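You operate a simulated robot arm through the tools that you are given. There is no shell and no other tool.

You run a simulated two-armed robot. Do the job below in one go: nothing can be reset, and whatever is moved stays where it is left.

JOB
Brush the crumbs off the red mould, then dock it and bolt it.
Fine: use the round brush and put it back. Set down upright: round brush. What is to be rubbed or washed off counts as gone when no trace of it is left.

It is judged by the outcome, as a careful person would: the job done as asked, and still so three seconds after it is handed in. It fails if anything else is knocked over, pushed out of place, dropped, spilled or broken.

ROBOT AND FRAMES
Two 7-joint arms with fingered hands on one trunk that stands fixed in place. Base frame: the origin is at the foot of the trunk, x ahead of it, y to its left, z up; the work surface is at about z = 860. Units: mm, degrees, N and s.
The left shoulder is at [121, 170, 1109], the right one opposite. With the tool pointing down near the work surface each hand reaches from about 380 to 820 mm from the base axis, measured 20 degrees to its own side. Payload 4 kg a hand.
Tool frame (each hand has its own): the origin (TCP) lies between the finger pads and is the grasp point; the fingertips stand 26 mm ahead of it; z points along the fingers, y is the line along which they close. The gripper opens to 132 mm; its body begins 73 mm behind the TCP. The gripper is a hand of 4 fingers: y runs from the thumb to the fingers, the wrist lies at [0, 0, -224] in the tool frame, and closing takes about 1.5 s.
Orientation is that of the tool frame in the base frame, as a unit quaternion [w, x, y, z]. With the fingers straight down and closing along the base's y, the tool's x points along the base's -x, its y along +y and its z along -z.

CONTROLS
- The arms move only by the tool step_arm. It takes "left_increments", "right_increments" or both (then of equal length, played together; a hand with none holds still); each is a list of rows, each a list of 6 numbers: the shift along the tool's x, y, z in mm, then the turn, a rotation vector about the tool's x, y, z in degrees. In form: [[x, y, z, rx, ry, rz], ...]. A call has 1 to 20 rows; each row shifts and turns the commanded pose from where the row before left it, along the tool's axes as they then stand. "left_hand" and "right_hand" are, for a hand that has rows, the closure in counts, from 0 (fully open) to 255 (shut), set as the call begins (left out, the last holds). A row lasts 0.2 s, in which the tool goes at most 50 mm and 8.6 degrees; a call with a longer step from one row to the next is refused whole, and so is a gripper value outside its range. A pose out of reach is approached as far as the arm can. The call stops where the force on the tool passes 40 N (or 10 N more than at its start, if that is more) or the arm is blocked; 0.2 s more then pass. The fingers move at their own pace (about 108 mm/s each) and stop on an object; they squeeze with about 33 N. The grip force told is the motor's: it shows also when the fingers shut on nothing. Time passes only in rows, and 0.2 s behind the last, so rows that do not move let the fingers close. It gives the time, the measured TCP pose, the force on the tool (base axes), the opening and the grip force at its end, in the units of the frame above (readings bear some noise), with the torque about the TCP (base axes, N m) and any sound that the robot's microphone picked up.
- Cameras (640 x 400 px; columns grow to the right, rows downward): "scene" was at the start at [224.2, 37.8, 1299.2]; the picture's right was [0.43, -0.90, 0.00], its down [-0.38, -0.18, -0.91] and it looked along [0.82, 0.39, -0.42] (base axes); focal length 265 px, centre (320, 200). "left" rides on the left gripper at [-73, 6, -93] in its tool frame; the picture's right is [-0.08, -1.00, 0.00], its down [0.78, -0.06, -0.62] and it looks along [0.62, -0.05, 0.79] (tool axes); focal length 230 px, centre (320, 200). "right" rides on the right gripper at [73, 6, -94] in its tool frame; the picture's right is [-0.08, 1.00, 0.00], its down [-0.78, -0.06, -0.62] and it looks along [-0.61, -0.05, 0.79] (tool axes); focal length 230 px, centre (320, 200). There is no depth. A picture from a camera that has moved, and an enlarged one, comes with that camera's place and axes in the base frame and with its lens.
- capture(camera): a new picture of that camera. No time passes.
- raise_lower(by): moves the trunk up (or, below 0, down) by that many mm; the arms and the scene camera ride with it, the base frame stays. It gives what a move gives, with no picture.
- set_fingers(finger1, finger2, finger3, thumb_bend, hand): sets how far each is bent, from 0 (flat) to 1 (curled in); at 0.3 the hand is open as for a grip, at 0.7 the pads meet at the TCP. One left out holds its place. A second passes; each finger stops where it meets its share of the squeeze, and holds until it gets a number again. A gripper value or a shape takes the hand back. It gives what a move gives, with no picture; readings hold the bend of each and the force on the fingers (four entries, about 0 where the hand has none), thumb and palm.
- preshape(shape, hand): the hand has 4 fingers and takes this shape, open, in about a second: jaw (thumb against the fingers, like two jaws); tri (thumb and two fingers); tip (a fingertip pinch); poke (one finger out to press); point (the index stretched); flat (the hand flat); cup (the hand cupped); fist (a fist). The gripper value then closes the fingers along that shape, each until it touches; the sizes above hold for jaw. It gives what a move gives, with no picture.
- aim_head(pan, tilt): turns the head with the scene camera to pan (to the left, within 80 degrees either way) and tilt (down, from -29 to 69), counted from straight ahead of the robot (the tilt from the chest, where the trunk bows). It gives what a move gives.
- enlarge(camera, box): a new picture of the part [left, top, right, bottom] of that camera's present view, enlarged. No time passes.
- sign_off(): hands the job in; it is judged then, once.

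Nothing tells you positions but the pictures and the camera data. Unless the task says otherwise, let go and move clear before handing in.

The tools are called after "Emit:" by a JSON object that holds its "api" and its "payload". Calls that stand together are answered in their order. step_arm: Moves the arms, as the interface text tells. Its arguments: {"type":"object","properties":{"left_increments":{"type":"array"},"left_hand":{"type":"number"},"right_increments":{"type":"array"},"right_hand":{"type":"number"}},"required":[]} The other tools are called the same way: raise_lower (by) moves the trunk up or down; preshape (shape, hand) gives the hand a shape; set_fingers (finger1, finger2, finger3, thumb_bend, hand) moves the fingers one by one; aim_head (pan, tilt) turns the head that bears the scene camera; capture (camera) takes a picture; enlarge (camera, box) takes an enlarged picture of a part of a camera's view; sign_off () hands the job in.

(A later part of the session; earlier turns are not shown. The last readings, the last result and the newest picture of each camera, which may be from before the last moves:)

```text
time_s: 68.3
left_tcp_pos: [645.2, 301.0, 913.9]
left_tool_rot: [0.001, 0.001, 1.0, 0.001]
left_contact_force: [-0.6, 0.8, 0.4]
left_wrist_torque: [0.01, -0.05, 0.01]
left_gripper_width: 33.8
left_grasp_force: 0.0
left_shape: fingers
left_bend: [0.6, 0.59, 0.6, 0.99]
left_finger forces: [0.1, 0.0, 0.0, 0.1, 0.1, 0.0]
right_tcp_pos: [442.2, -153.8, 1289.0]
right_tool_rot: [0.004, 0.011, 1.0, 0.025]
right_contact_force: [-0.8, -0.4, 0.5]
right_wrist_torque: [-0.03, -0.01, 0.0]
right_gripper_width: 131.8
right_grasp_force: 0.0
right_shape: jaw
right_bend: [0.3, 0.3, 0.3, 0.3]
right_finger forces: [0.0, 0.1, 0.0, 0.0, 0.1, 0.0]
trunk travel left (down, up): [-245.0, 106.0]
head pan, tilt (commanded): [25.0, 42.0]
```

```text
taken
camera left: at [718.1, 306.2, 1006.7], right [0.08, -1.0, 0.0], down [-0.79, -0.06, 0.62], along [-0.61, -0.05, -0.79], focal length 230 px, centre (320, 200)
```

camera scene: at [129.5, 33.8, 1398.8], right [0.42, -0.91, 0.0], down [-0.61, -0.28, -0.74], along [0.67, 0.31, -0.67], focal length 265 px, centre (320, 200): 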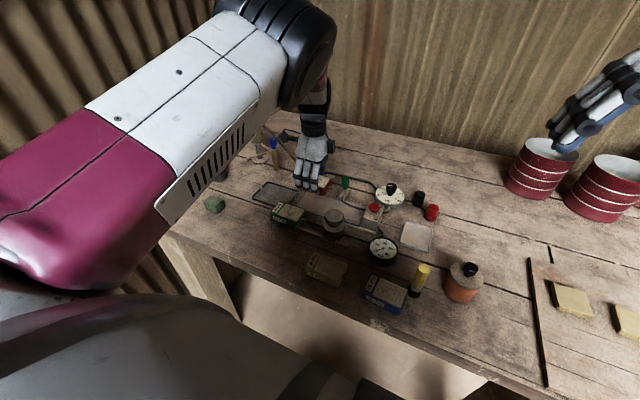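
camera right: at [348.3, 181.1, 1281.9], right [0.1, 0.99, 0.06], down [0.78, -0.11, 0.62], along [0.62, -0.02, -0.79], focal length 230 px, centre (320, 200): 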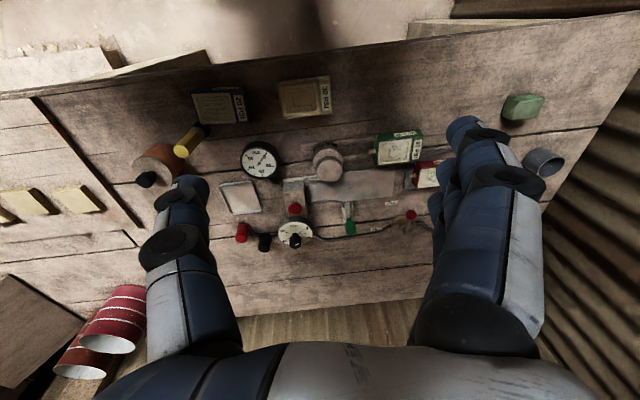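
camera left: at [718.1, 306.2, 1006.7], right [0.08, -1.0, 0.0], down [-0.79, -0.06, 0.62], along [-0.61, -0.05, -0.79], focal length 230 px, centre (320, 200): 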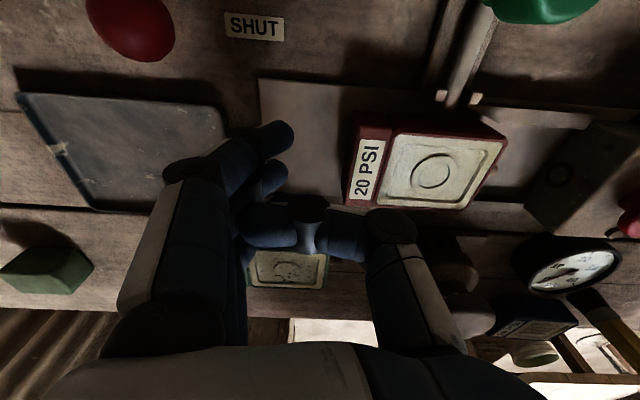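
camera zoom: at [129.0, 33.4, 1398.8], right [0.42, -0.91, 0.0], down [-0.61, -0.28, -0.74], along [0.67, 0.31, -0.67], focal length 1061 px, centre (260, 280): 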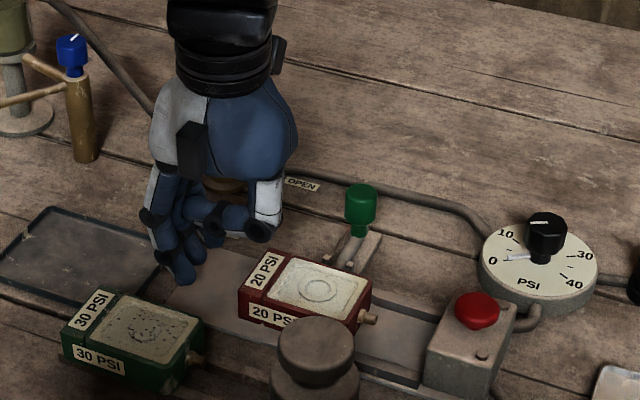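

Lowering the pusher to fingertip z≈871 and advancing toward the mould's rear face.

Emit:
{"api": "step_arm", "payload": {"left_increments": [[0, 0, 8, 0, 0, 0], [0, 0, 5, 0, 0, 0], [0, 0, 4, 0, 0, 0], [0, -8, 0, 0, 0, 0], [0, -8, 0, 0, 0, 0], [0, -6, 0, 0, 0, 0], [0, 0, 0, 0, 0, 0]]}}

Emit:
{"api": "enlarge", "payload": {"camera": "scene", "box": [280, 130, 390, 230]}}

Emit:
{"api": "capture", "payload": {"camera": "left"}}

```text
time_s: 69.9
left_tcp_pos: [646.1, 279.0, 896.9]
left_tool_rot: [0.001, 0.001, 1.0, 0.0]
left_contact_force: [-0.2, 0.1, 0.1]
left_wrist_torque: [-0.02, 0.01, 0.02]
left_gripper_width: 34.3
left_grasp_force: 0.1
left_shape: fingers
left_bend: [0.6, 0.59, 0.6, 0.99]
left_finger forces: [0.0, 0.1, 0.0, 0.0, 0.1, 0.0]
right_tcp_pos: [442.8, -153.6, 1288.6]
right_tool_rot: [0.001, 0.01, 1.0, 0.025]
right_contact_force: [-0.2, 0.6, 0.2]
right_wrist_torque: [0.03, -0.02, 0.02]
right_gripper_width: 131.8
right_grasp_force: 0.1
right_shape: jaw
right_bend: [0.3, 0.3, 0.3, 0.3]
right_finger forces: [0.0, 0.0, 0.0, 0.0, 0.0, 0.1]
trunk travel left (down, up): [-245.0, 106.0]
head pan, tilt (commanded): [25.0, 42.0]
```

```text
4.00 times, centred on (335, 180) of scene
camera zoom: at [129.3, 33.7, 1398.8], right [0.42, -0.91, 0.0], down [-0.61, -0.28, -0.74], along [0.67, 0.31, -0.67], focal length 1061 px, centre (260, 280)
```

zoom: 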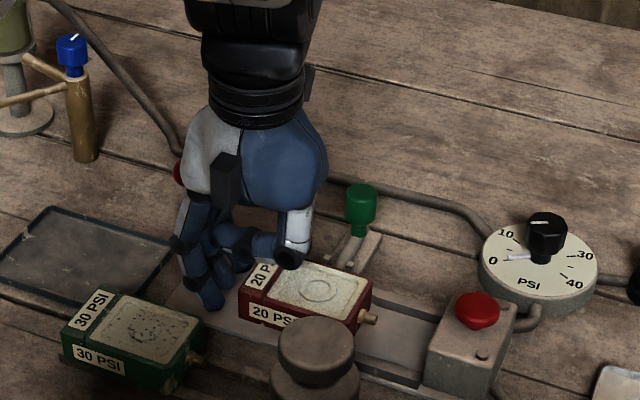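

```text
taken
camera left: at [718.4, 284.2, 989.8], right [0.08, -1.0, 0.0], down [-0.79, -0.06, 0.62], along [-0.61, -0.05, -0.79], focal length 230 px, centre (320, 200)
```

left: 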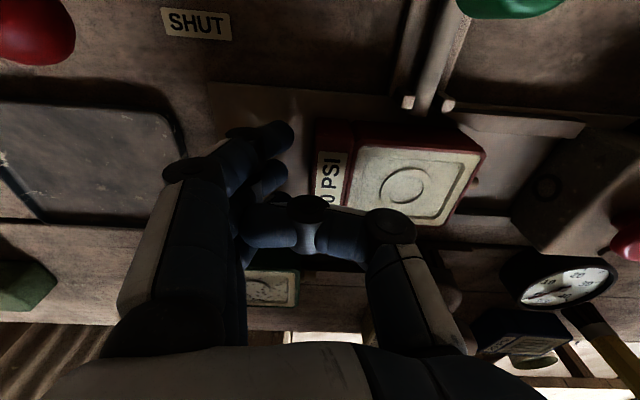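

No contact yet. Advancing ~25 mm to pick up the mould's rear face and begin pushing.

Emit:
{"api": "step_arm", "payload": {"left_increments": [[0, -5, 0, 0, 0, 0], [0, -5, 0, 0, 0, 0], [0, -5, 0, 0, 0, 0], [0, -5, 0, 0, 0, 0], [0, -5, 0, 0, 0, 0], [0, 0, 0, 0, 0, 0]]}}

Emit:
{"api": "enlarge", "payload": {"camera": "scene", "box": [280, 130, 390, 230]}}

Emit:
{"api": "capture", "payload": {"camera": "left"}}

```text
time_s: 71.3
left_tcp_pos: [646.5, 255.0, 898.9]
left_tool_rot: [0.002, 0.0, 1.0, 0.0]
left_contact_force: [0.6, 1.3, -0.7]
left_wrist_torque: [0.02, -0.01, 0.03]
left_gripper_width: 34.8
left_grasp_force: 0.6
left_shape: fingers
left_bend: [0.59, 0.59, 0.6, 0.99]
left_finger forces: [0.5, 0.0, 0.4, 0.0, 0.0, 0.0]
right_tcp_pos: [441.7, -153.7, 1288.1]
right_tool_rot: [0.003, 0.011, 1.0, 0.024]
right_contact_force: [0.2, -0.8, -0.1]
right_wrist_torque: [0.0, 0.02, 0.01]
right_gripper_width: 131.9
right_grasp_force: 0.1
right_shape: jaw
right_bend: [0.3, 0.3, 0.3, 0.3]
right_finger forces: [0.0, 0.1, 0.0, 0.0, 0.1, 0.1]
trunk travel left (down, up): [-245.0, 106.0]
head pan, tilt (commanded): [25.0, 42.0]
```

```text
4.00 times, centred on (335, 180) of scene
camera zoom: at [129.3, 33.7, 1398.8], right [0.42, -0.91, 0.0], down [-0.61, -0.28, -0.74], along [0.67, 0.31, -0.67], focal length 1061 px, centre (260, 280)
```

zoom: 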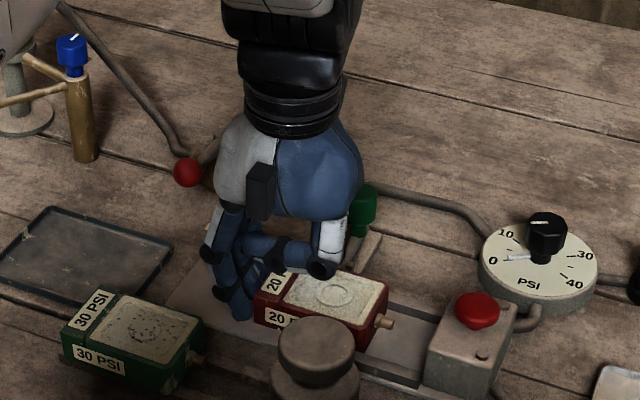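

```text
taken
camera left: at [718.2, 259.7, 989.8], right [0.08, -1.0, 0.0], down [-0.79, -0.06, 0.62], along [-0.61, -0.05, -0.79], focal length 230 px, centre (320, 200)
```

left: 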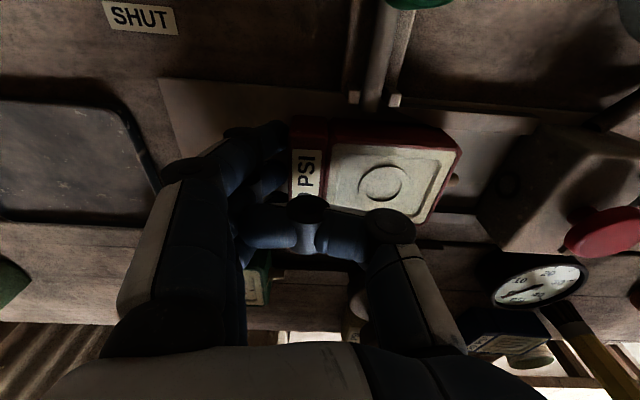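

The push is smooth (about 1 N). Continuing another 20 mm.

Emit:
{"api": "step_arm", "payload": {"left_increments": [[0, -5, 0, 0, 0, 0], [0, -5, 0, 0, 0, 0], [0, -5, 0, 0, 0, 0], [0, -5, 0, 0, 0, 0], [0, 0, 0, 0, 0, 0]]}}

Emit:
{"api": "enlarge", "payload": {"camera": "scene", "box": [300, 140, 390, 230]}}

Emit:
{"api": "capture", "payload": {"camera": "left"}}

```text
time_s: 72.5
left_tcp_pos: [645.7, 234.1, 898.0]
left_tool_rot: [0.0, 0.0, 1.0, -0.001]
left_contact_force: [-0.6, 0.8, -0.6]
left_wrist_torque: [0.01, 0.02, 0.01]
left_gripper_width: 34.9
left_grasp_force: 1.1
left_shape: fingers
left_bend: [0.59, 0.59, 0.6, 0.99]
left_finger forces: [0.6, 0.0, 0.4, 0.1, 0.1, 0.0]
right_tcp_pos: [441.7, -154.4, 1288.7]
right_tool_rot: [0.002, 0.011, 1.0, 0.025]
right_contact_force: [-0.1, 0.2, -0.7]
right_wrist_torque: [0.01, -0.01, 0.01]
right_gripper_width: 132.1
right_grasp_force: 0.0
right_shape: jaw
right_bend: [0.3, 0.3, 0.3, 0.3]
right_finger forces: [0.0, 0.0, 0.0, 0.0, 0.0, 0.0]
trunk travel left (down, up): [-245.0, 106.0]
head pan, tilt (commanded): [25.0, 42.0]
```

```text
4.44 times, centred on (345, 185) of scene
camera zoom: at [129.3, 33.7, 1398.8], right [0.42, -0.91, 0.0], down [-0.61, -0.28, -0.74], along [0.67, 0.31, -0.67], focal length 1179 px, centre (209, 267)
```

zoom: 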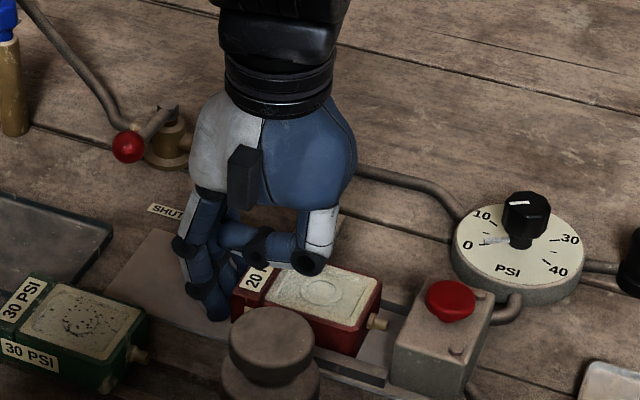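

```text
taken
camera left: at [718.4, 239.2, 989.8], right [0.08, -1.0, 0.0], down [-0.79, -0.06, 0.62], along [-0.61, -0.05, -0.79], focal length 230 px, centre (320, 200)
```

left: 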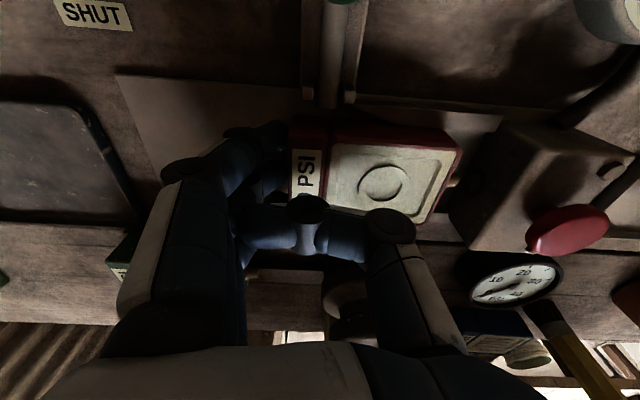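

About 24 mm remain. Advancing 12 mm more, then checking nozzle against hole.

Emit:
{"api": "step_arm", "payload": {"left_increments": [[0, -4, 0, 0, 0, 0], [0, -4, 0, 0, 0, 0], [0, -4, 0, 0, 0, 0], [0, 0, 0, 0, 0, 0]]}}

Emit:
{"api": "enlarge", "payload": {"camera": "scene", "box": [320, 170, 384, 220]}}

Emit:
{"api": "enlarge", "payload": {"camera": "left", "box": [200, 60, 560, 260]}}

```text
time_s: 73.5
left_tcp_pos: [645.6, 221.6, 898.8]
left_tool_rot: [0.0, 0.001, 1.0, 0.0]
left_contact_force: [-0.2, 1.4, -1.1]
left_wrist_torque: [0.03, 0.03, 0.0]
left_gripper_width: 35.0
left_grasp_force: 0.1
left_shape: fingers
left_bend: [0.59, 0.59, 0.6, 0.99]
left_finger forces: [0.7, 0.0, 0.5, 0.1, 0.0, 0.1]
right_tcp_pos: [442.0, -154.4, 1288.2]
right_tool_rot: [0.002, 0.011, 1.0, 0.025]
right_contact_force: [-0.1, 0.8, 0.0]
right_wrist_torque: [0.0, 0.01, -0.01]
right_gripper_width: 132.0
right_grasp_force: 0.1
right_shape: jaw
right_bend: [0.3, 0.3, 0.3, 0.3]
right_finger forces: [0.0, 0.1, 0.0, 0.1, 0.0, 0.0]
trunk travel left (down, up): [-245.0, 106.0]
head pan, tilt (commanded): [25.0, 42.0]
```

```text
8.00 times, centred on (352, 195) of scene
camera zoom: at [129.3, 33.7, 1398.8], right [0.42, -0.91, 0.0], down [-0.61, -0.28, -0.74], along [0.67, 0.31, -0.67], focal length 2121 px, centre (64, 240)
```

zoom: 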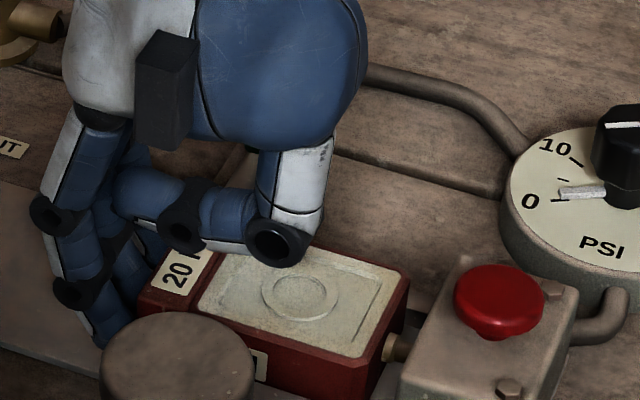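

```text
1.78 times, centred on (380, 160) of left
camera zoom: at [718.5, 226.9, 989.7], right [0.08, -1.0, 0.0], down [-0.79, -0.06, 0.62], along [-0.61, -0.05, -0.79], focal length 409 px, centre (213, 271)
```

zoom: 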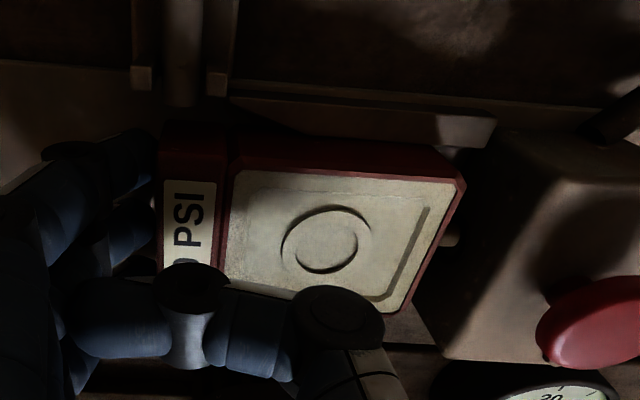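

Nozzle is right at the hole. Pushing slowly the last stretch.

Emit:
{"api": "step_arm", "payload": {"left_increments": [[0, -2, 0, 0, 0, 0], [0, -2, 0, 0, 0, 0], [0, -2, 0, 0, 0, 0], [0, -2, 0, 0, 0, 0], [0, 0, 0, 0, 0, 0]]}}

Emit:
{"api": "enlarge", "payload": {"camera": "scene", "box": [320, 170, 384, 220]}}

Emit:
{"api": "enlarge", "payload": {"camera": "left", "box": [200, 60, 560, 260]}}

```text
time_s: 74.7
left_tcp_pos: [645.3, 213.8, 897.9]
left_tool_rot: [0.001, 0.001, 1.0, 0.0]
left_contact_force: [-0.2, 1.8, 0.8]
left_wrist_torque: [0.06, -0.01, 0.0]
left_gripper_width: 35.0
left_grasp_force: 0.9
left_shape: fingers
left_bend: [0.59, 0.59, 0.6, 1.0]
left_finger forces: [0.6, 0.1, 0.6, 0.0, 0.0, 0.0]
right_tcp_pos: [441.8, -154.7, 1287.0]
right_tool_rot: [0.001, 0.01, 1.0, 0.025]
right_contact_force: [0.2, -0.3, 0.4]
right_wrist_torque: [0.01, 0.0, -0.02]
right_gripper_width: 131.9
right_grasp_force: 0.0
right_shape: jaw
right_bend: [0.3, 0.3, 0.3, 0.3]
right_finger forces: [0.0, 0.0, 0.0, 0.0, 0.0, 0.0]
trunk travel left (down, up): [-245.0, 106.0]
head pan, tilt (commanded): [25.0, 42.0]
```

```text
8.00 times, centred on (352, 195) of scene
camera zoom: at [129.2, 33.7, 1398.8], right [0.42, -0.91, 0.0], down [-0.61, -0.28, -0.74], along [0.67, 0.31, -0.67], focal length 2121 px, centre (64, 240)
```

zoom: 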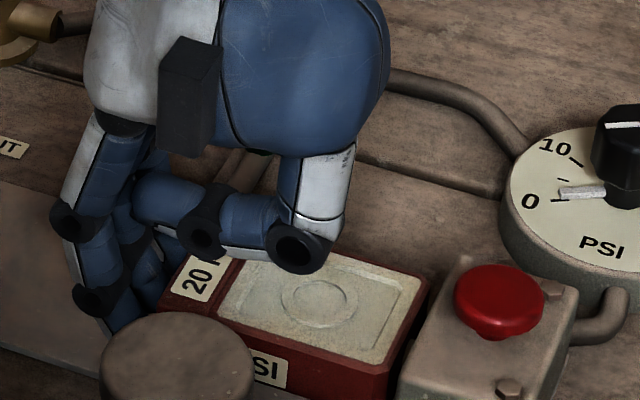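

```text
1.78 times, centred on (380, 160) of left
camera zoom: at [718.4, 219.4, 989.7], right [0.08, -1.0, 0.0], down [-0.79, -0.06, 0.62], along [-0.61, -0.05, -0.79], focal length 409 px, centre (213, 271)
```

zoom: 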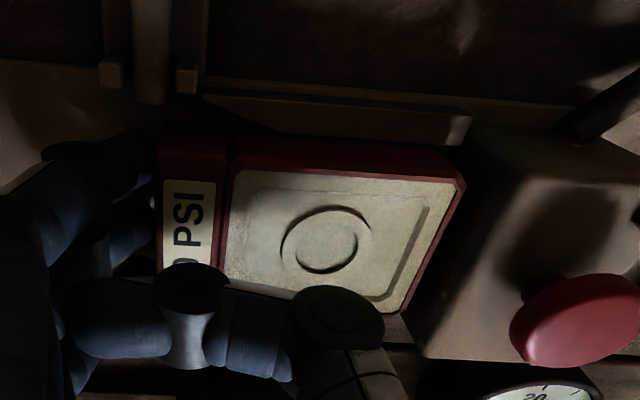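

The nozzle has entered the hole. Pushing on until it seats against the block.

Emit:
{"api": "step_arm", "payload": {"left_increments": [[0, -1.5, 0, 0, 0, 0], [0, -1.5, 0, 0, 0, 0], [0, -1, 0, 0, 0, 0], [0, 0, 0, 0, 0, 0]]}}

```text
time_s: 75.7
left_tcp_pos: [645.5, 211.7, 898.4]
left_tool_rot: [0.001, 0.001, 1.0, 0.0]
left_contact_force: [0.5, 1.5, 0.3]
left_wrist_torque: [0.03, 0.0, 0.0]
left_gripper_width: 34.8
left_grasp_force: 0.8
left_shape: fingers
left_bend: [0.59, 0.59, 0.6, 1.0]
left_finger forces: [0.8, 0.0, 0.4, 0.0, 0.0, 0.0]
right_tcp_pos: [442.6, -154.6, 1288.8]
right_tool_rot: [0.002, 0.01, 1.0, 0.024]
right_contact_force: [-1.2, 0.9, -0.2]
right_wrist_torque: [0.02, 0.02, -0.01]
right_gripper_width: 132.1
right_grasp_force: 0.0
right_shape: jaw
right_bend: [0.3, 0.3, 0.3, 0.3]
right_finger forces: [0.1, 0.0, 0.0, 0.0, 0.0, 0.0]
trunk travel left (down, up): [-245.0, 106.0]
head pan, tilt (commanded): [25.0, 42.0]
```

Emit:
{"api": "step_arm", "payload": {"left_increments": [[0, -1, 0, 0, 0, 0], [0, -1, 0, 0, 0, 0], [0, -1, 0, 0, 0, 0], [0, -1, 0, 0, 0, 0], [0, 0, 0, 0, 0, 0]]}}

Emit:
{"api": "enlarge", "payload": {"camera": "left", "box": [200, 60, 560, 260]}}

Emit:
{"api": "enlarge", "payload": {"camera": "scene", "box": [320, 170, 384, 220]}}

```text
time_s: 76.9
left_tcp_pos: [646.1, 206.6, 898.8]
left_tool_rot: [0.001, 0.001, 1.0, 0.0]
left_contact_force: [-0.6, 2.6, 0.7]
left_wrist_torque: [0.07, 0.01, 0.03]
left_gripper_width: 35.5
left_grasp_force: 2.4
left_shape: fingers
left_bend: [0.58, 0.59, 0.58, 1.0]
left_finger forces: [1.9, 0.6, 1.7, 0.0, 0.0, 0.0]
right_tcp_pos: [442.5, -154.1, 1287.8]
right_tool_rot: [0.002, 0.011, 1.0, 0.023]
right_contact_force: [0.7, -0.9, -0.3]
right_wrist_torque: [-0.03, -0.02, 0.01]
right_gripper_width: 132.1
right_grasp_force: 0.0
right_shape: jaw
right_bend: [0.3, 0.3, 0.3, 0.3]
right_finger forces: [0.1, 0.0, 0.0, 0.0, 0.0, 0.1]
trunk travel left (down, up): [-245.0, 106.0]
head pan, tilt (commanded): [25.0, 42.0]
```

```text
1.78 times, centred on (380, 160) of left
camera zoom: at [718.2, 211.6, 989.6], right [0.08, -1.0, 0.0], down [-0.79, -0.06, 0.62], along [-0.61, -0.05, -0.79], focal length 409 px, centre (213, 271)
```

zoom: 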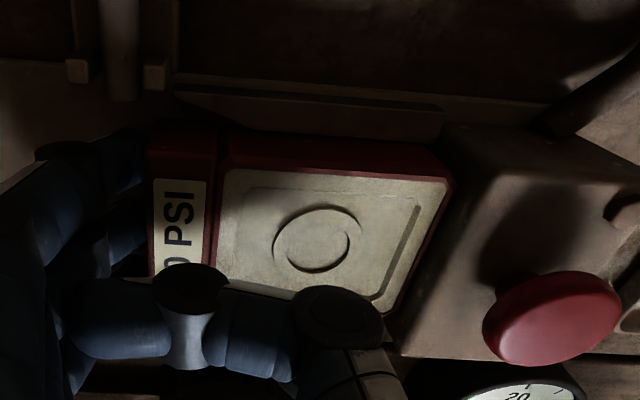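

```text
8.00 times, centred on (352, 195) of scene
camera zoom: at [129.2, 33.9, 1398.8], right [0.42, -0.91, 0.0], down [-0.61, -0.28, -0.74], along [0.67, 0.31, -0.67], focal length 2121 px, centre (64, 240)
```

zoom: 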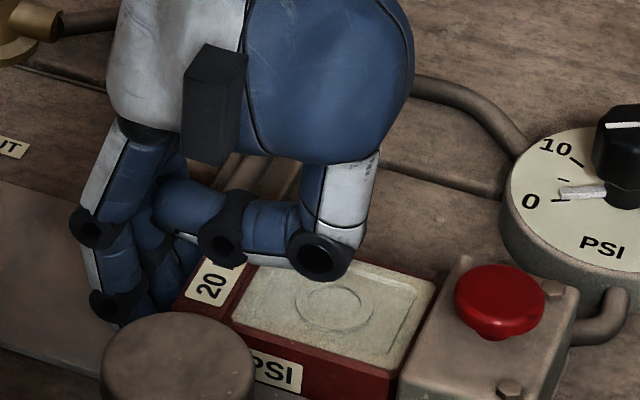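

Finger forces are rising, a sign of seating. A few more mm to make sure it's fully home.

Emit:
{"api": "step_arm", "payload": {"left_increments": [[0, -1, 0, 0, 0, 0], [0, -1, 0, 0, 0, 0], [0, -1, 0, 0, 0, 0], [0, 0, 0, 0, 0, 0]]}}

Emit:
{"api": "enlarge", "payload": {"camera": "left", "box": [200, 60, 560, 260]}}

Emit:
{"api": "enlarge", "payload": {"camera": "scene", "box": [320, 170, 384, 220]}}

```text
time_s: 77.9
left_tcp_pos: [646.3, 204.5, 897.4]
left_tool_rot: [0.001, 0.0, 1.0, 0.0]
left_contact_force: [0.7, 8.4, 2.3]
left_wrist_torque: [0.22, -0.04, 0.0]
left_gripper_width: 35.8
left_grasp_force: 3.8
left_shape: fingers
left_bend: [0.57, 0.57, 0.57, 1.0]
left_finger forces: [3.1, 2.3, 2.7, 0.1, 0.1, 0.0]
right_tcp_pos: [442.3, -154.1, 1288.3]
right_tool_rot: [0.002, 0.01, 1.0, 0.024]
right_contact_force: [0.2, 0.6, -0.3]
right_wrist_torque: [0.03, 0.02, 0.02]
right_gripper_width: 132.0
right_grasp_force: 0.1
right_shape: jaw
right_bend: [0.3, 0.3, 0.3, 0.3]
right_finger forces: [0.0, 0.1, 0.0, 0.0, 0.0, 0.1]
trunk travel left (down, up): [-245.0, 106.0]
head pan, tilt (commanded): [25.0, 42.0]
```

```text
1.78 times, centred on (380, 160) of left
camera zoom: at [718.1, 209.0, 989.8], right [0.08, -1.0, 0.0], down [-0.79, -0.06, 0.61], along [-0.61, -0.05, -0.79], focal length 409 px, centre (213, 271)
```

zoom: 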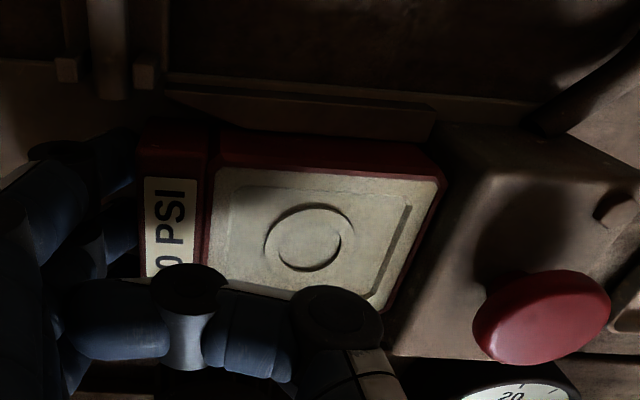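

```text
8.00 times, centred on (352, 195) of scene
camera zoom: at [129.2, 34.4, 1398.8], right [0.42, -0.91, 0.0], down [-0.61, -0.28, -0.74], along [0.67, 0.31, -0.67], focal length 2121 px, centre (64, 240)
```

zoom: 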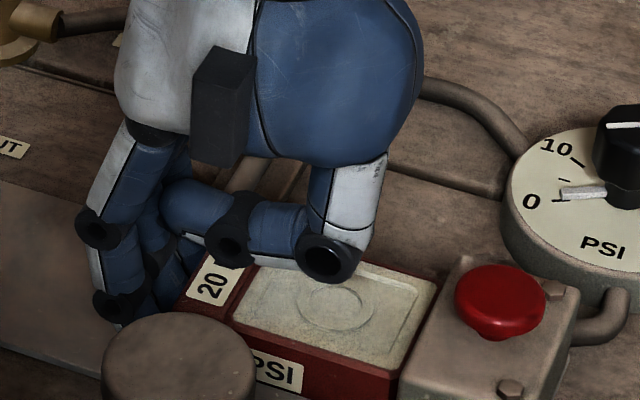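

Force went to 8 N while the mould stayed put: it is seated. Backing the hand away in +y, then up.

Emit:
{"api": "step_arm", "payload": {"left_increments": [[0, 5, 0, 0, 0, 0], [0, 15, 0, 0, 0, 0], [0, 20, 0, 0, 0, 0], [0, 25, -5, 0, 0, 0], [0, 20, -20, 0, 0, 0], [0, 20, -25, 0, 0, 0], [0, 0, 0, 0, 0, 0]]}}

Emit:
{"api": "enlarge", "payload": {"camera": "scene", "box": [300, 150, 396, 230]}}

Emit:
{"api": "capture", "payload": {"camera": "left"}}

```text
time_s: 79.5
left_tcp_pos: [644.8, 308.8, 947.8]
left_tool_rot: [0.001, 0.001, 1.0, 0.001]
left_contact_force: [-0.5, -0.2, -0.1]
left_wrist_torque: [0.0, -0.02, 0.04]
left_gripper_width: 35.7
left_grasp_force: 0.0
left_shape: fingers
left_bend: [0.6, 0.58, 0.6, 1.0]
left_finger forces: [0.0, 0.1, 0.0, 0.0, 0.1, 0.0]
right_tcp_pos: [443.3, -154.9, 1288.4]
right_tool_rot: [0.001, 0.011, 1.0, 0.024]
right_contact_force: [0.4, 0.6, 0.7]
right_wrist_torque: [0.0, 0.01, -0.01]
right_gripper_width: 132.0
right_grasp_force: 0.0
right_shape: jaw
right_bend: [0.3, 0.3, 0.3, 0.3]
right_finger forces: [0.0, 0.0, 0.0, 0.1, 0.0, 0.1]
trunk travel left (down, up): [-245.0, 106.0]
head pan, tilt (commanded): [25.0, 42.0]
```

```text
5.00 times, centred on (348, 190) of scene
camera zoom: at [129.6, 33.3, 1398.7], right [0.42, -0.91, 0.0], down [-0.61, -0.28, -0.74], along [0.67, 0.31, -0.67], focal length 1326 px, centre (180, 250)
```

zoom: 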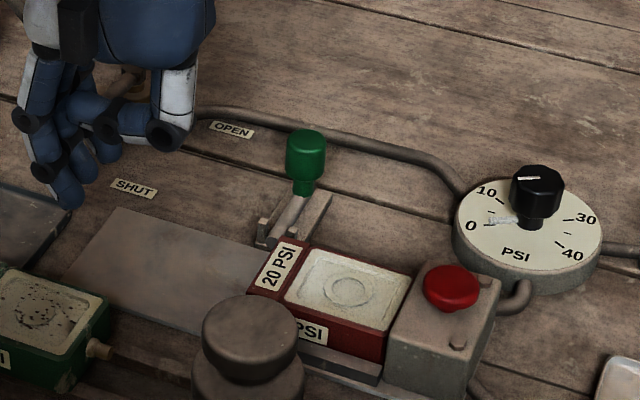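

```text
taken
camera left: at [718.0, 313.3, 1039.9], right [0.08, -1.0, 0.0], down [-0.79, -0.06, 0.62], along [-0.61, -0.05, -0.79], focal length 230 px, centre (320, 200)
```

left: 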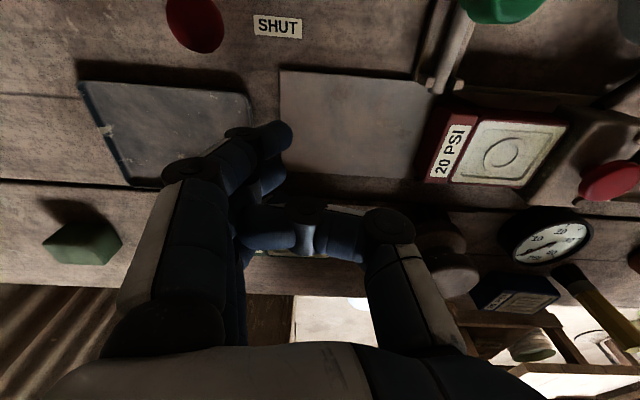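

The mould is docked squarely. Now for the bolt: its knob at about (738, 233, top 915) is too far with the trunk raised, so I'll lift the left hand high, reset it to jaw, then lower the trunk.

Emit:
{"api": "step_arm", "payload": {"left_increments": [[0, 0, -30, 0, 0, 0], [0, 0, -30, 0, 0, 0], [0, 0, -30, 0, 0, 0], [0, 0, -30, 0, 0, 0], [0, 0, -22, 0, 0, 0], [0, 0, 0, 0, 0, 0]]}}

Emit:
{"api": "preshape", "payload": {"shape": "jaw", "hand": "left"}}

```text
time_s: 80.9
left_tcp_pos: [646.1, 308.8, 1089.2]
left_tool_rot: [0.001, 0.001, 1.0, 0.001]
left_contact_force: [-0.1, 0.5, 0.7]
left_wrist_torque: [-0.01, -0.02, 0.0]
left_gripper_width: 35.7
left_grasp_force: 0.0
left_shape: fingers
left_bend: [0.6, 0.58, 0.6, 1.0]
left_finger forces: [0.1, 0.1, 0.1, 0.1, 0.0, 0.1]
right_tcp_pos: [443.3, -154.2, 1287.2]
right_tool_rot: [0.002, 0.011, 1.0, 0.024]
right_contact_force: [-0.1, -0.2, 0.7]
right_wrist_torque: [-0.01, 0.0, -0.02]
right_gripper_width: 131.8
right_grasp_force: 0.1
right_shape: jaw
right_bend: [0.3, 0.3, 0.3, 0.3]
right_finger forces: [0.1, 0.0, 0.1, 0.1, 0.0, 0.0]
trunk travel left (down, up): [-245.0, 106.0]
head pan, tilt (commanded): [25.0, 42.0]
```

```text
time_s: 81.8
left_tcp_pos: [646.2, 307.9, 1089.7]
left_tool_rot: [0.001, 0.001, 1.0, 0.0]
left_contact_force: [-0.4, -0.9, 0.2]
left_wrist_torque: [0.0, 0.0, 0.01]
left_gripper_width: 131.7
left_grasp_force: 0.1
left_shape: jaw
left_bend: [0.3, 0.3, 0.3, 0.3]
left_finger forces: [0.1, 0.0, 0.1, 0.0, 0.0, 0.0]
right_tcp_pos: [442.3, -154.3, 1287.5]
right_tool_rot: [0.002, 0.011, 1.0, 0.024]
right_contact_force: [-0.1, -0.6, -0.8]
right_wrist_torque: [0.01, -0.01, 0.01]
right_gripper_width: 131.8
right_grasp_force: 0.0
right_shape: jaw
right_bend: [0.3, 0.3, 0.3, 0.3]
right_finger forces: [0.0, 0.0, 0.0, 0.0, 0.0, 0.1]
trunk travel left (down, up): [-245.0, 106.0]
head pan, tilt (commanded): [25.0, 42.0]
```

Lowering the trunk by 110 mm (left hand will come to z≈980).

Emit:
{"api": "raise_lower", "payload": {"by": -110}}

Emit:
{"api": "capture", "payload": {"camera": "scene"}}

Emit:
{"api": "capture", "payload": {"camera": "left"}}

```text
time_s: 83.2
left_tcp_pos: [644.7, 308.4, 982.3]
left_tool_rot: [0.001, 0.001, 1.0, 0.001]
left_contact_force: [-0.3, 0.5, -0.7]
left_wrist_torque: [0.03, 0.01, 0.02]
left_gripper_width: 131.6
left_grasp_force: 0.0
left_shape: jaw
left_bend: [0.3, 0.3, 0.3, 0.3]
left_finger forces: [0.0, 0.1, 0.0, 0.0, 0.1, 0.0]
right_tcp_pos: [441.1, -155.0, 1179.5]
right_tool_rot: [0.003, 0.011, 1.0, 0.024]
right_contact_force: [-0.4, 0.3, -0.3]
right_wrist_torque: [-0.01, -0.03, -0.04]
right_gripper_width: 131.9
right_grasp_force: 0.1
right_shape: jaw
right_bend: [0.3, 0.3, 0.3, 0.3]
right_finger forces: [0.0, 0.0, 0.1, 0.0, 0.0, 0.0]
trunk travel left (down, up): [-135.0, 216.0]
head pan, tilt (commanded): [25.0, 42.0]
```

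```text
taken
camera scene: at [205.1, 33.7, 1284.7], right [0.42, -0.91, 0.0], down [-0.61, -0.28, -0.74], along [0.67, 0.31, -0.67], focal length 265 px, centre (320, 200)
```

scene: 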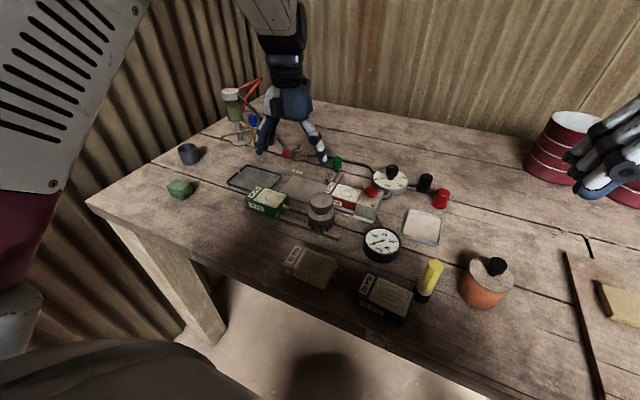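

```text
taken
camera left: at [716.7, 313.2, 1073.7], right [0.08, -1.0, 0.0], down [-0.79, -0.06, 0.61], along [-0.61, -0.05, -0.79], focal length 230 px, centre (320, 200)
```

left: 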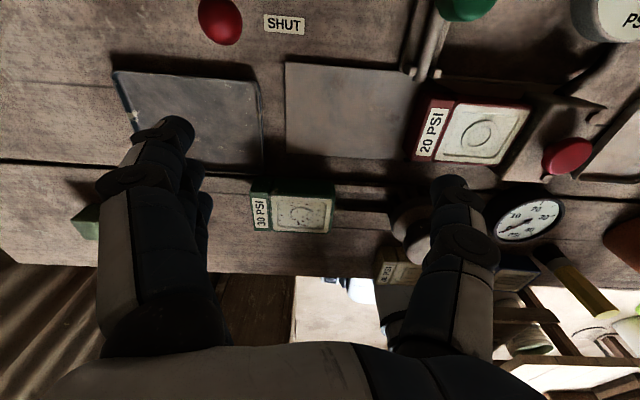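

Now moving over the bolt's knob at z≈980 with the hand part-closed, then looking.

Emit:
{"api": "step_arm", "payload": {"left_increments": [[-23.3, -18.8, 0, 0, 0, 0], [-23.3, -18.8, 0, 0, 0, 0], [-23.3, -18.8, 0, 0, 0, 0], [-23.3, -18.8, 0, 0, 0, 0], [0, 0, 0, 0, 0, 0]], "left_hand": 100}}

Emit:
{"api": "capture", "payload": {"camera": "left"}}

Emit:
{"api": "enlarge", "payload": {"camera": "scene", "box": [280, 110, 400, 220]}}

```text
time_s: 84.4
left_tcp_pos: [738.7, 232.7, 981.2]
left_tool_rot: [0.0, 0.001, 1.0, 0.0]
left_contact_force: [-0.2, -0.3, 0.0]
left_wrist_torque: [-0.02, -0.03, -0.03]
left_gripper_width: 80.8
left_grasp_force: 0.0
left_shape: jaw
left_bend: [0.71, 0.71, 0.71, 0.69]
left_finger forces: [0.1, 0.2, 0.1, 0.0, 0.1, 0.0]
right_tcp_pos: [442.2, -155.2, 1177.2]
right_tool_rot: [0.003, 0.011, 1.0, 0.025]
right_contact_force: [0.6, -0.2, -0.3]
right_wrist_torque: [0.03, -0.02, 0.01]
right_gripper_width: 131.8
right_grasp_force: 0.1
right_shape: jaw
right_bend: [0.3, 0.3, 0.3, 0.3]
right_finger forces: [0.0, 0.1, 0.0, 0.0, 0.1, 0.0]
trunk travel left (down, up): [-135.0, 216.0]
head pan, tilt (commanded): [25.0, 42.0]
```

```text
taken
camera left: at [810.8, 237.5, 1073.0], right [0.08, -1.0, 0.0], down [-0.79, -0.06, 0.62], along [-0.61, -0.05, -0.79], focal length 230 px, centre (320, 200)
```

left: 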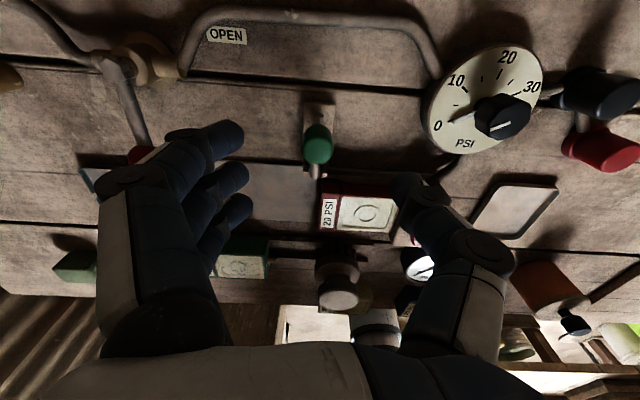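

```text
3.64 times, centred on (340, 165) of scene
camera zoom: at [206.1, 33.5, 1284.4], right [0.42, -0.91, 0.0], down [-0.61, -0.28, -0.74], along [0.67, 0.31, -0.67], focal length 964 px, centre (247, 327)
```

zoom: 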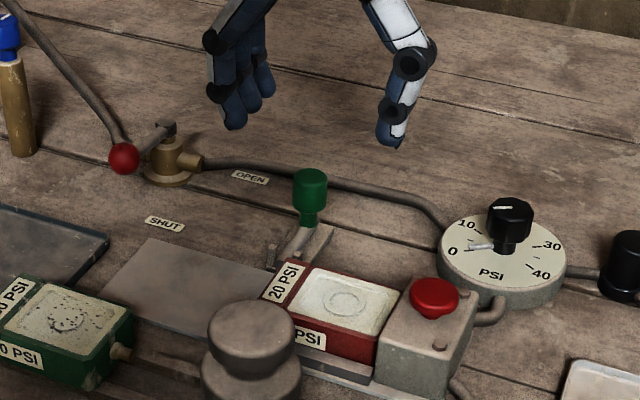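

Good reach. Zooming on knob and bracket from both cameras for precise position.

Emit:
{"api": "enlarge", "payload": {"camera": "left", "box": [270, 90, 390, 190]}}

Emit:
{"api": "enlarge", "payload": {"camera": "scene", "box": [335, 145, 399, 195]}}

```text
4.00 times, centred on (330, 140) of left
camera zoom: at [810.8, 237.5, 1073.0], right [0.08, -1.0, 0.0], down [-0.79, -0.06, 0.62], along [-0.61, -0.05, -0.79], focal length 920 px, centre (280, 440)
```

zoom: 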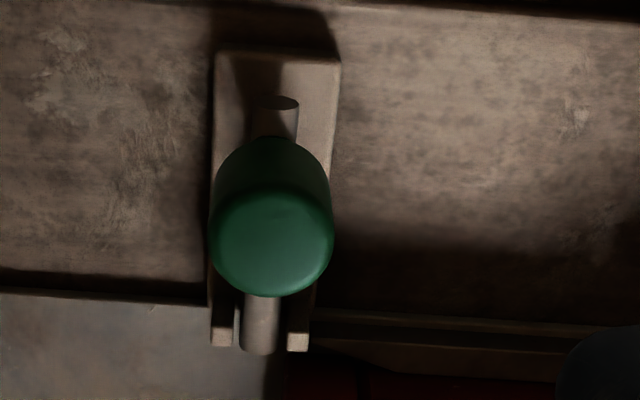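

```text
8.00 times, centred on (367, 170) of scene
camera zoom: at [206.1, 33.5, 1284.4], right [0.42, -0.91, 0.0], down [-0.61, -0.28, -0.74], along [0.67, 0.31, -0.67], focal length 2121 px, centre (-56, 440)
```

zoom: 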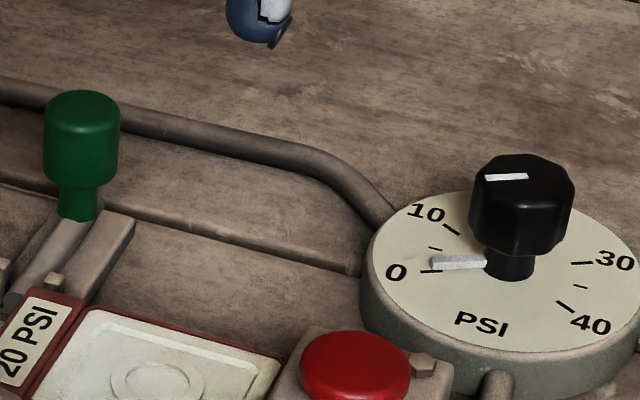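

Knob located: (735.6, 232.7), Ø23 mm, z 890–915. Descending over it so the fingertips stop at z≈890, above the bracket posts and mould top.

Emit:
{"api": "step_arm", "payload": {"left_increments": [[2.5, 0, 20, 0, 0, 0], [0, 0, 20, 0, 0, 0], [0, 0, 15, 0, 0, 0], [0, 0, 8, 0, 0, 0], [0, 0, 0, 0, 0, 0]]}}

Emit:
{"api": "enlarge", "payload": {"camera": "scene", "box": [300, 120, 396, 210]}}

Emit:
{"api": "enlarge", "payload": {"camera": "left", "box": [160, 60, 480, 260]}}

```text
time_s: 85.6
left_tcp_pos: [737.0, 232.1, 917.9]
left_tool_rot: [0.001, 0.001, 1.0, 0.0]
left_contact_force: [-1.1, -0.4, -0.5]
left_wrist_torque: [0.01, 0.0, 0.0]
left_gripper_width: 80.8
left_grasp_force: 0.0
left_shape: jaw
left_bend: [0.71, 0.71, 0.71, 0.69]
left_finger forces: [0.0, 0.0, 0.0, 0.0, 0.0, 0.0]
right_tcp_pos: [441.4, -154.8, 1177.7]
right_tool_rot: [0.001, 0.01, 1.0, 0.023]
right_contact_force: [0.2, -0.7, 0.5]
right_wrist_torque: [-0.04, -0.01, 0.01]
right_gripper_width: 131.7
right_grasp_force: 0.1
right_shape: jaw
right_bend: [0.3, 0.3, 0.3, 0.3]
right_finger forces: [0.0, 0.0, 0.0, 0.0, 0.0, 0.1]
trunk travel left (down, up): [-135.0, 216.0]
head pan, tilt (commanded): [25.0, 42.0]
```

```text
4.44 times, centred on (348, 165) of scene
camera zoom: at [206.5, 33.5, 1284.2], right [0.42, -0.91, 0.0], down [-0.61, -0.28, -0.74], along [0.67, 0.31, -0.67], focal length 1179 px, centre (196, 356)
```

zoom: 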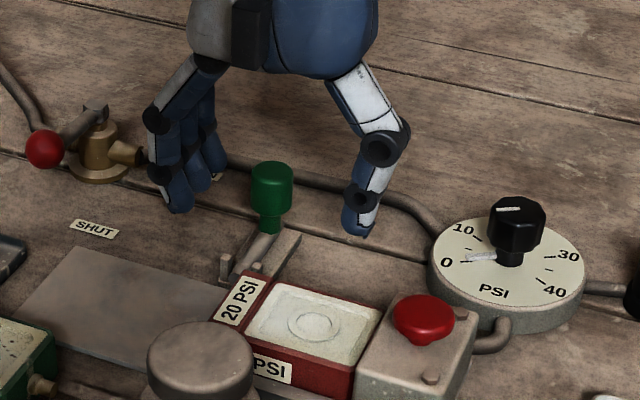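

```text
2.00 times, centred on (320, 160) of left
camera zoom: at [808.6, 237.3, 1008.8], right [0.08, -1.0, 0.0], down [-0.79, -0.06, 0.62], along [-0.61, -0.05, -0.79], focal length 460 px, centre (320, 280)
```

zoom: 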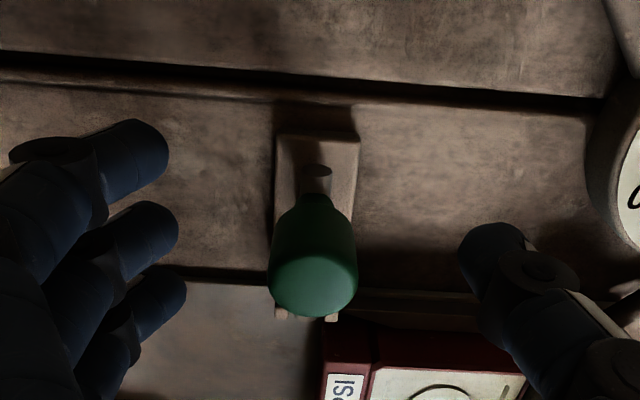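

Hand straddles the knob symmetrically. Closing to about knob width (not fully, so the outer fingers don't overrun).

Emit:
{"api": "step_arm", "payload": {"left_increments": [[0, 0, 0, 0, 0, 0], [0, 0, 0, 0, 0, 0], [0, 0, 0, 0, 0, 0], [0, 0, 0, 0, 0, 0], [0, 0, 0, 0, 0, 0], [0, 0, 0, 0, 0, 0]], "left_hand": 228}}

Emit:
{"api": "enlarge", "payload": {"camera": "scene", "box": [300, 120, 396, 210]}}

Emit:
{"api": "enlarge", "payload": {"camera": "left", "box": [160, 60, 480, 260]}}

```text
time_s: 87.0
left_tcp_pos: [736.6, 229.3, 916.3]
left_tool_rot: [0.0, 0.001, 1.0, -0.001]
left_contact_force: [0.7, -16.1, -2.8]
left_wrist_torque: [-0.19, -0.01, 0.04]
left_gripper_width: 4.5
left_grasp_force: 32.4
left_shape: jaw
left_bend: [0.69, 0.72, 0.69, 0.7]
left_finger forces: [0.0, 12.8, 0.0, 0.0, 28.7, 0.0]
right_tcp_pos: [442.2, -155.8, 1177.5]
right_tool_rot: [0.002, 0.011, 1.0, 0.025]
right_contact_force: [0.3, -0.7, 0.0]
right_wrist_torque: [-0.01, 0.01, -0.03]
right_gripper_width: 131.8
right_grasp_force: 0.0
right_shape: jaw
right_bend: [0.3, 0.3, 0.3, 0.3]
right_finger forces: [0.1, 0.0, 0.1, 0.1, 0.0, 0.0]
trunk travel left (down, up): [-135.0, 216.0]
head pan, tilt (commanded): [25.0, 42.0]
```

```text
4.44 times, centred on (348, 165) of scene
camera zoom: at [207.0, 31.8, 1284.1], right [0.42, -0.91, 0.0], down [-0.61, -0.28, -0.74], along [0.67, 0.31, -0.67], focal length 1179 px, centre (196, 356)
```

zoom: 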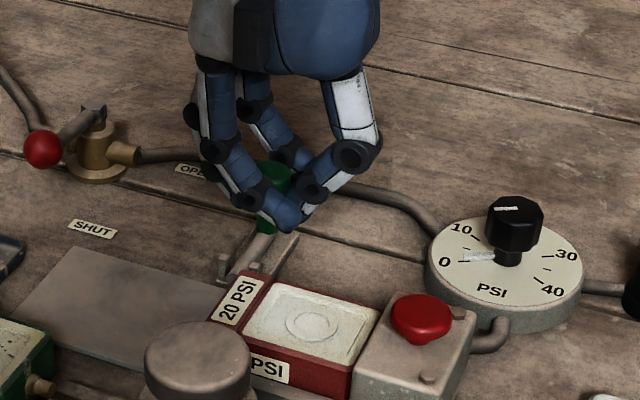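

```text
2.00 times, centred on (320, 160) of left
camera zoom: at [808.9, 234.9, 1008.5], right [0.08, -1.0, 0.0], down [-0.79, -0.06, 0.62], along [-0.61, -0.05, -0.79], focal length 460 px, centre (320, 280)
```

zoom: 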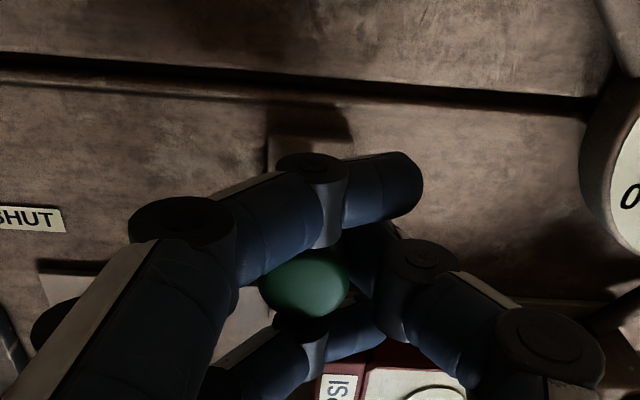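

The thumb overpowers the single middle finger (16 N sideways), which would bind the bolt. The outer fingers already cage the knob front and back, so I'll relax the middle finger and thumb and drag with the cage.

Emit:
{"api": "set_fingers", "payload": {"hand": "left", "finger1": 0.69, "finger2": 0.5, "finger3": 0.69, "thumb_bend": 0.5}}

Emit:
{"api": "enlarge", "payload": {"camera": "left", "box": [160, 60, 480, 260]}}

Emit:
{"api": "enlarge", "payload": {"camera": "scene", "box": [320, 140, 384, 195]}}

```text
time_s: 88.0
left_tcp_pos: [737.4, 233.5, 917.6]
left_tool_rot: [0.001, 0.0, 1.0, 0.0]
left_contact_force: [0.4, -0.4, 0.2]
left_wrist_torque: [-0.01, 0.01, -0.02]
left_gripper_width: 41.1
left_grasp_force: 0.1
left_shape: fingers
left_bend: [0.69, 0.5, 0.69, 0.5]
left_finger forces: [0.0, 0.0, 0.0, 0.0, 0.0, 0.0]
right_tcp_pos: [442.9, -155.8, 1177.3]
right_tool_rot: [0.001, 0.01, 1.0, 0.025]
right_contact_force: [0.7, -0.1, -0.7]
right_wrist_torque: [-0.01, 0.02, 0.02]
right_gripper_width: 132.0
right_grasp_force: 0.1
right_shape: jaw
right_bend: [0.3, 0.3, 0.3, 0.3]
right_finger forces: [0.0, 0.0, 0.0, 0.0, 0.0, 0.0]
trunk travel left (down, up): [-135.0, 216.0]
head pan, tilt (commanded): [25.0, 42.0]
```

```text
2.00 times, centred on (320, 160) of left
camera zoom: at [808.6, 237.6, 1008.9], right [0.08, -1.0, 0.0], down [-0.79, -0.06, 0.62], along [-0.61, -0.05, -0.79], focal length 460 px, centre (320, 280)
```

zoom: 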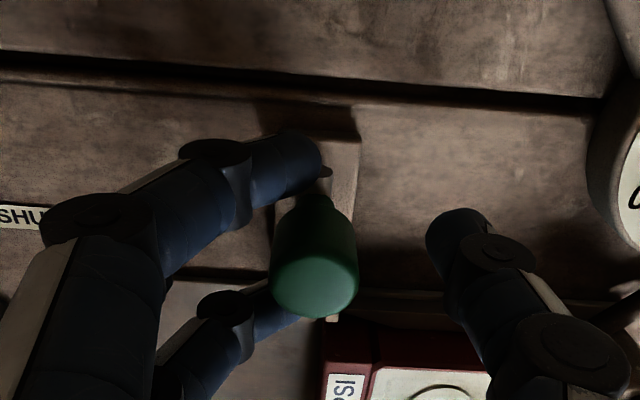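

```text
7.27 times, centred on (352, 168) of scene
camera zoom: at [206.5, 33.6, 1284.2], right [0.42, -0.91, 0.0], down [-0.61, -0.28, -0.74], along [0.67, 0.31, -0.67], focal length 1929 px, centre (87, 436)
```

zoom: 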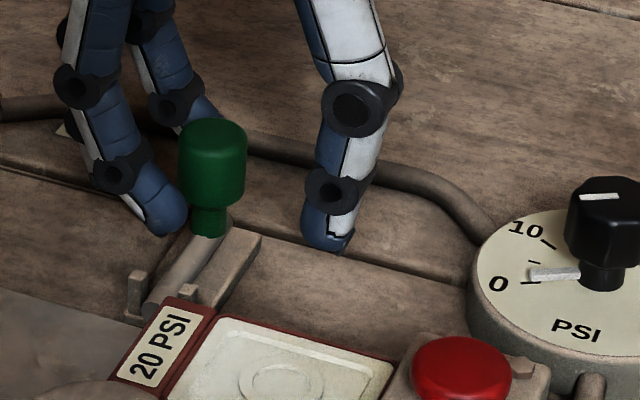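

The far finger's tip sits behind the knob — good. I'll lift the near outer finger out of the way (test which number it is) so it can't touch posts or mould.

Emit:
{"api": "set_fingers", "payload": {"hand": "left", "finger1": 0.4, "finger2": 0.4, "finger3": 0.74, "thumb_bend": 0.4}}

Emit:
{"api": "enlarge", "payload": {"camera": "left", "box": [160, 60, 480, 260]}}

Emit:
{"api": "enlarge", "payload": {"camera": "scene", "box": [320, 140, 384, 195]}}

```text
time_s: 89.0
left_tcp_pos: [736.7, 233.1, 917.3]
left_tool_rot: [0.001, 0.0, 1.0, -0.001]
left_contact_force: [0.1, -0.6, 0.0]
left_wrist_torque: [-0.01, -0.04, 0.02]
left_gripper_width: 103.0
left_grasp_force: 0.0
left_shape: fingers
left_bend: [0.4, 0.4, 0.74, 0.4]
left_finger forces: [0.0, 0.1, 0.0, 0.0, 0.1, 0.0]
right_tcp_pos: [441.7, -154.9, 1178.3]
right_tool_rot: [0.002, 0.011, 1.0, 0.025]
right_contact_force: [0.5, 0.5, -0.7]
right_wrist_torque: [-0.01, 0.0, 0.02]
right_gripper_width: 132.0
right_grasp_force: 0.0
right_shape: jaw
right_bend: [0.3, 0.3, 0.3, 0.3]
right_finger forces: [0.1, 0.0, 0.0, 0.0, 0.0, 0.0]
trunk travel left (down, up): [-135.0, 216.0]
head pan, tilt (commanded): [25.0, 42.0]
```

```text
2.00 times, centred on (320, 160) of left
camera zoom: at [808.6, 237.3, 1008.9], right [0.08, -1.0, 0.0], down [-0.79, -0.06, 0.62], along [-0.61, -0.05, -0.79], focal length 460 px, centre (320, 280)
```

zoom: 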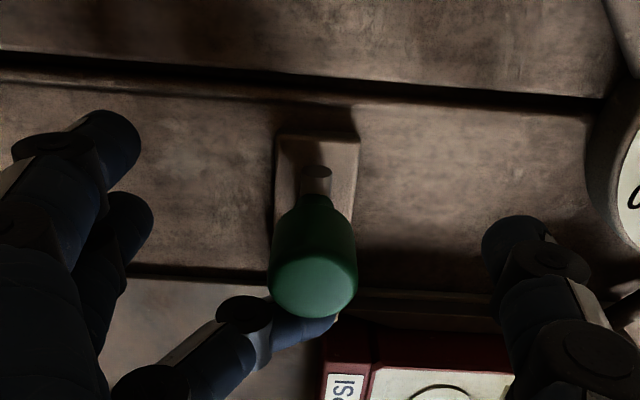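

```text
7.27 times, centred on (352, 168) of scene
camera zoom: at [206.6, 33.5, 1284.2], right [0.42, -0.91, 0.0], down [-0.61, -0.28, -0.74], along [0.67, 0.31, -0.67], focal length 1929 px, centre (87, 436)
```

zoom: 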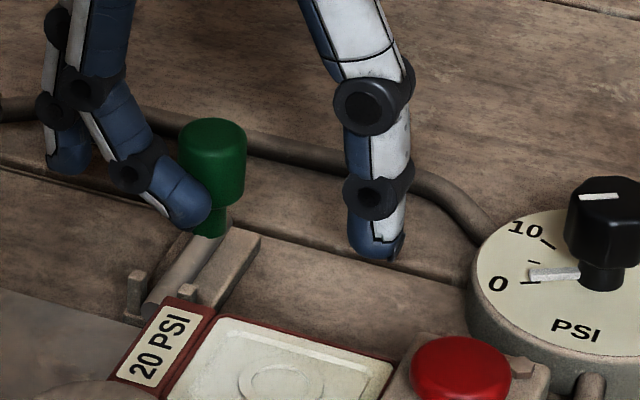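

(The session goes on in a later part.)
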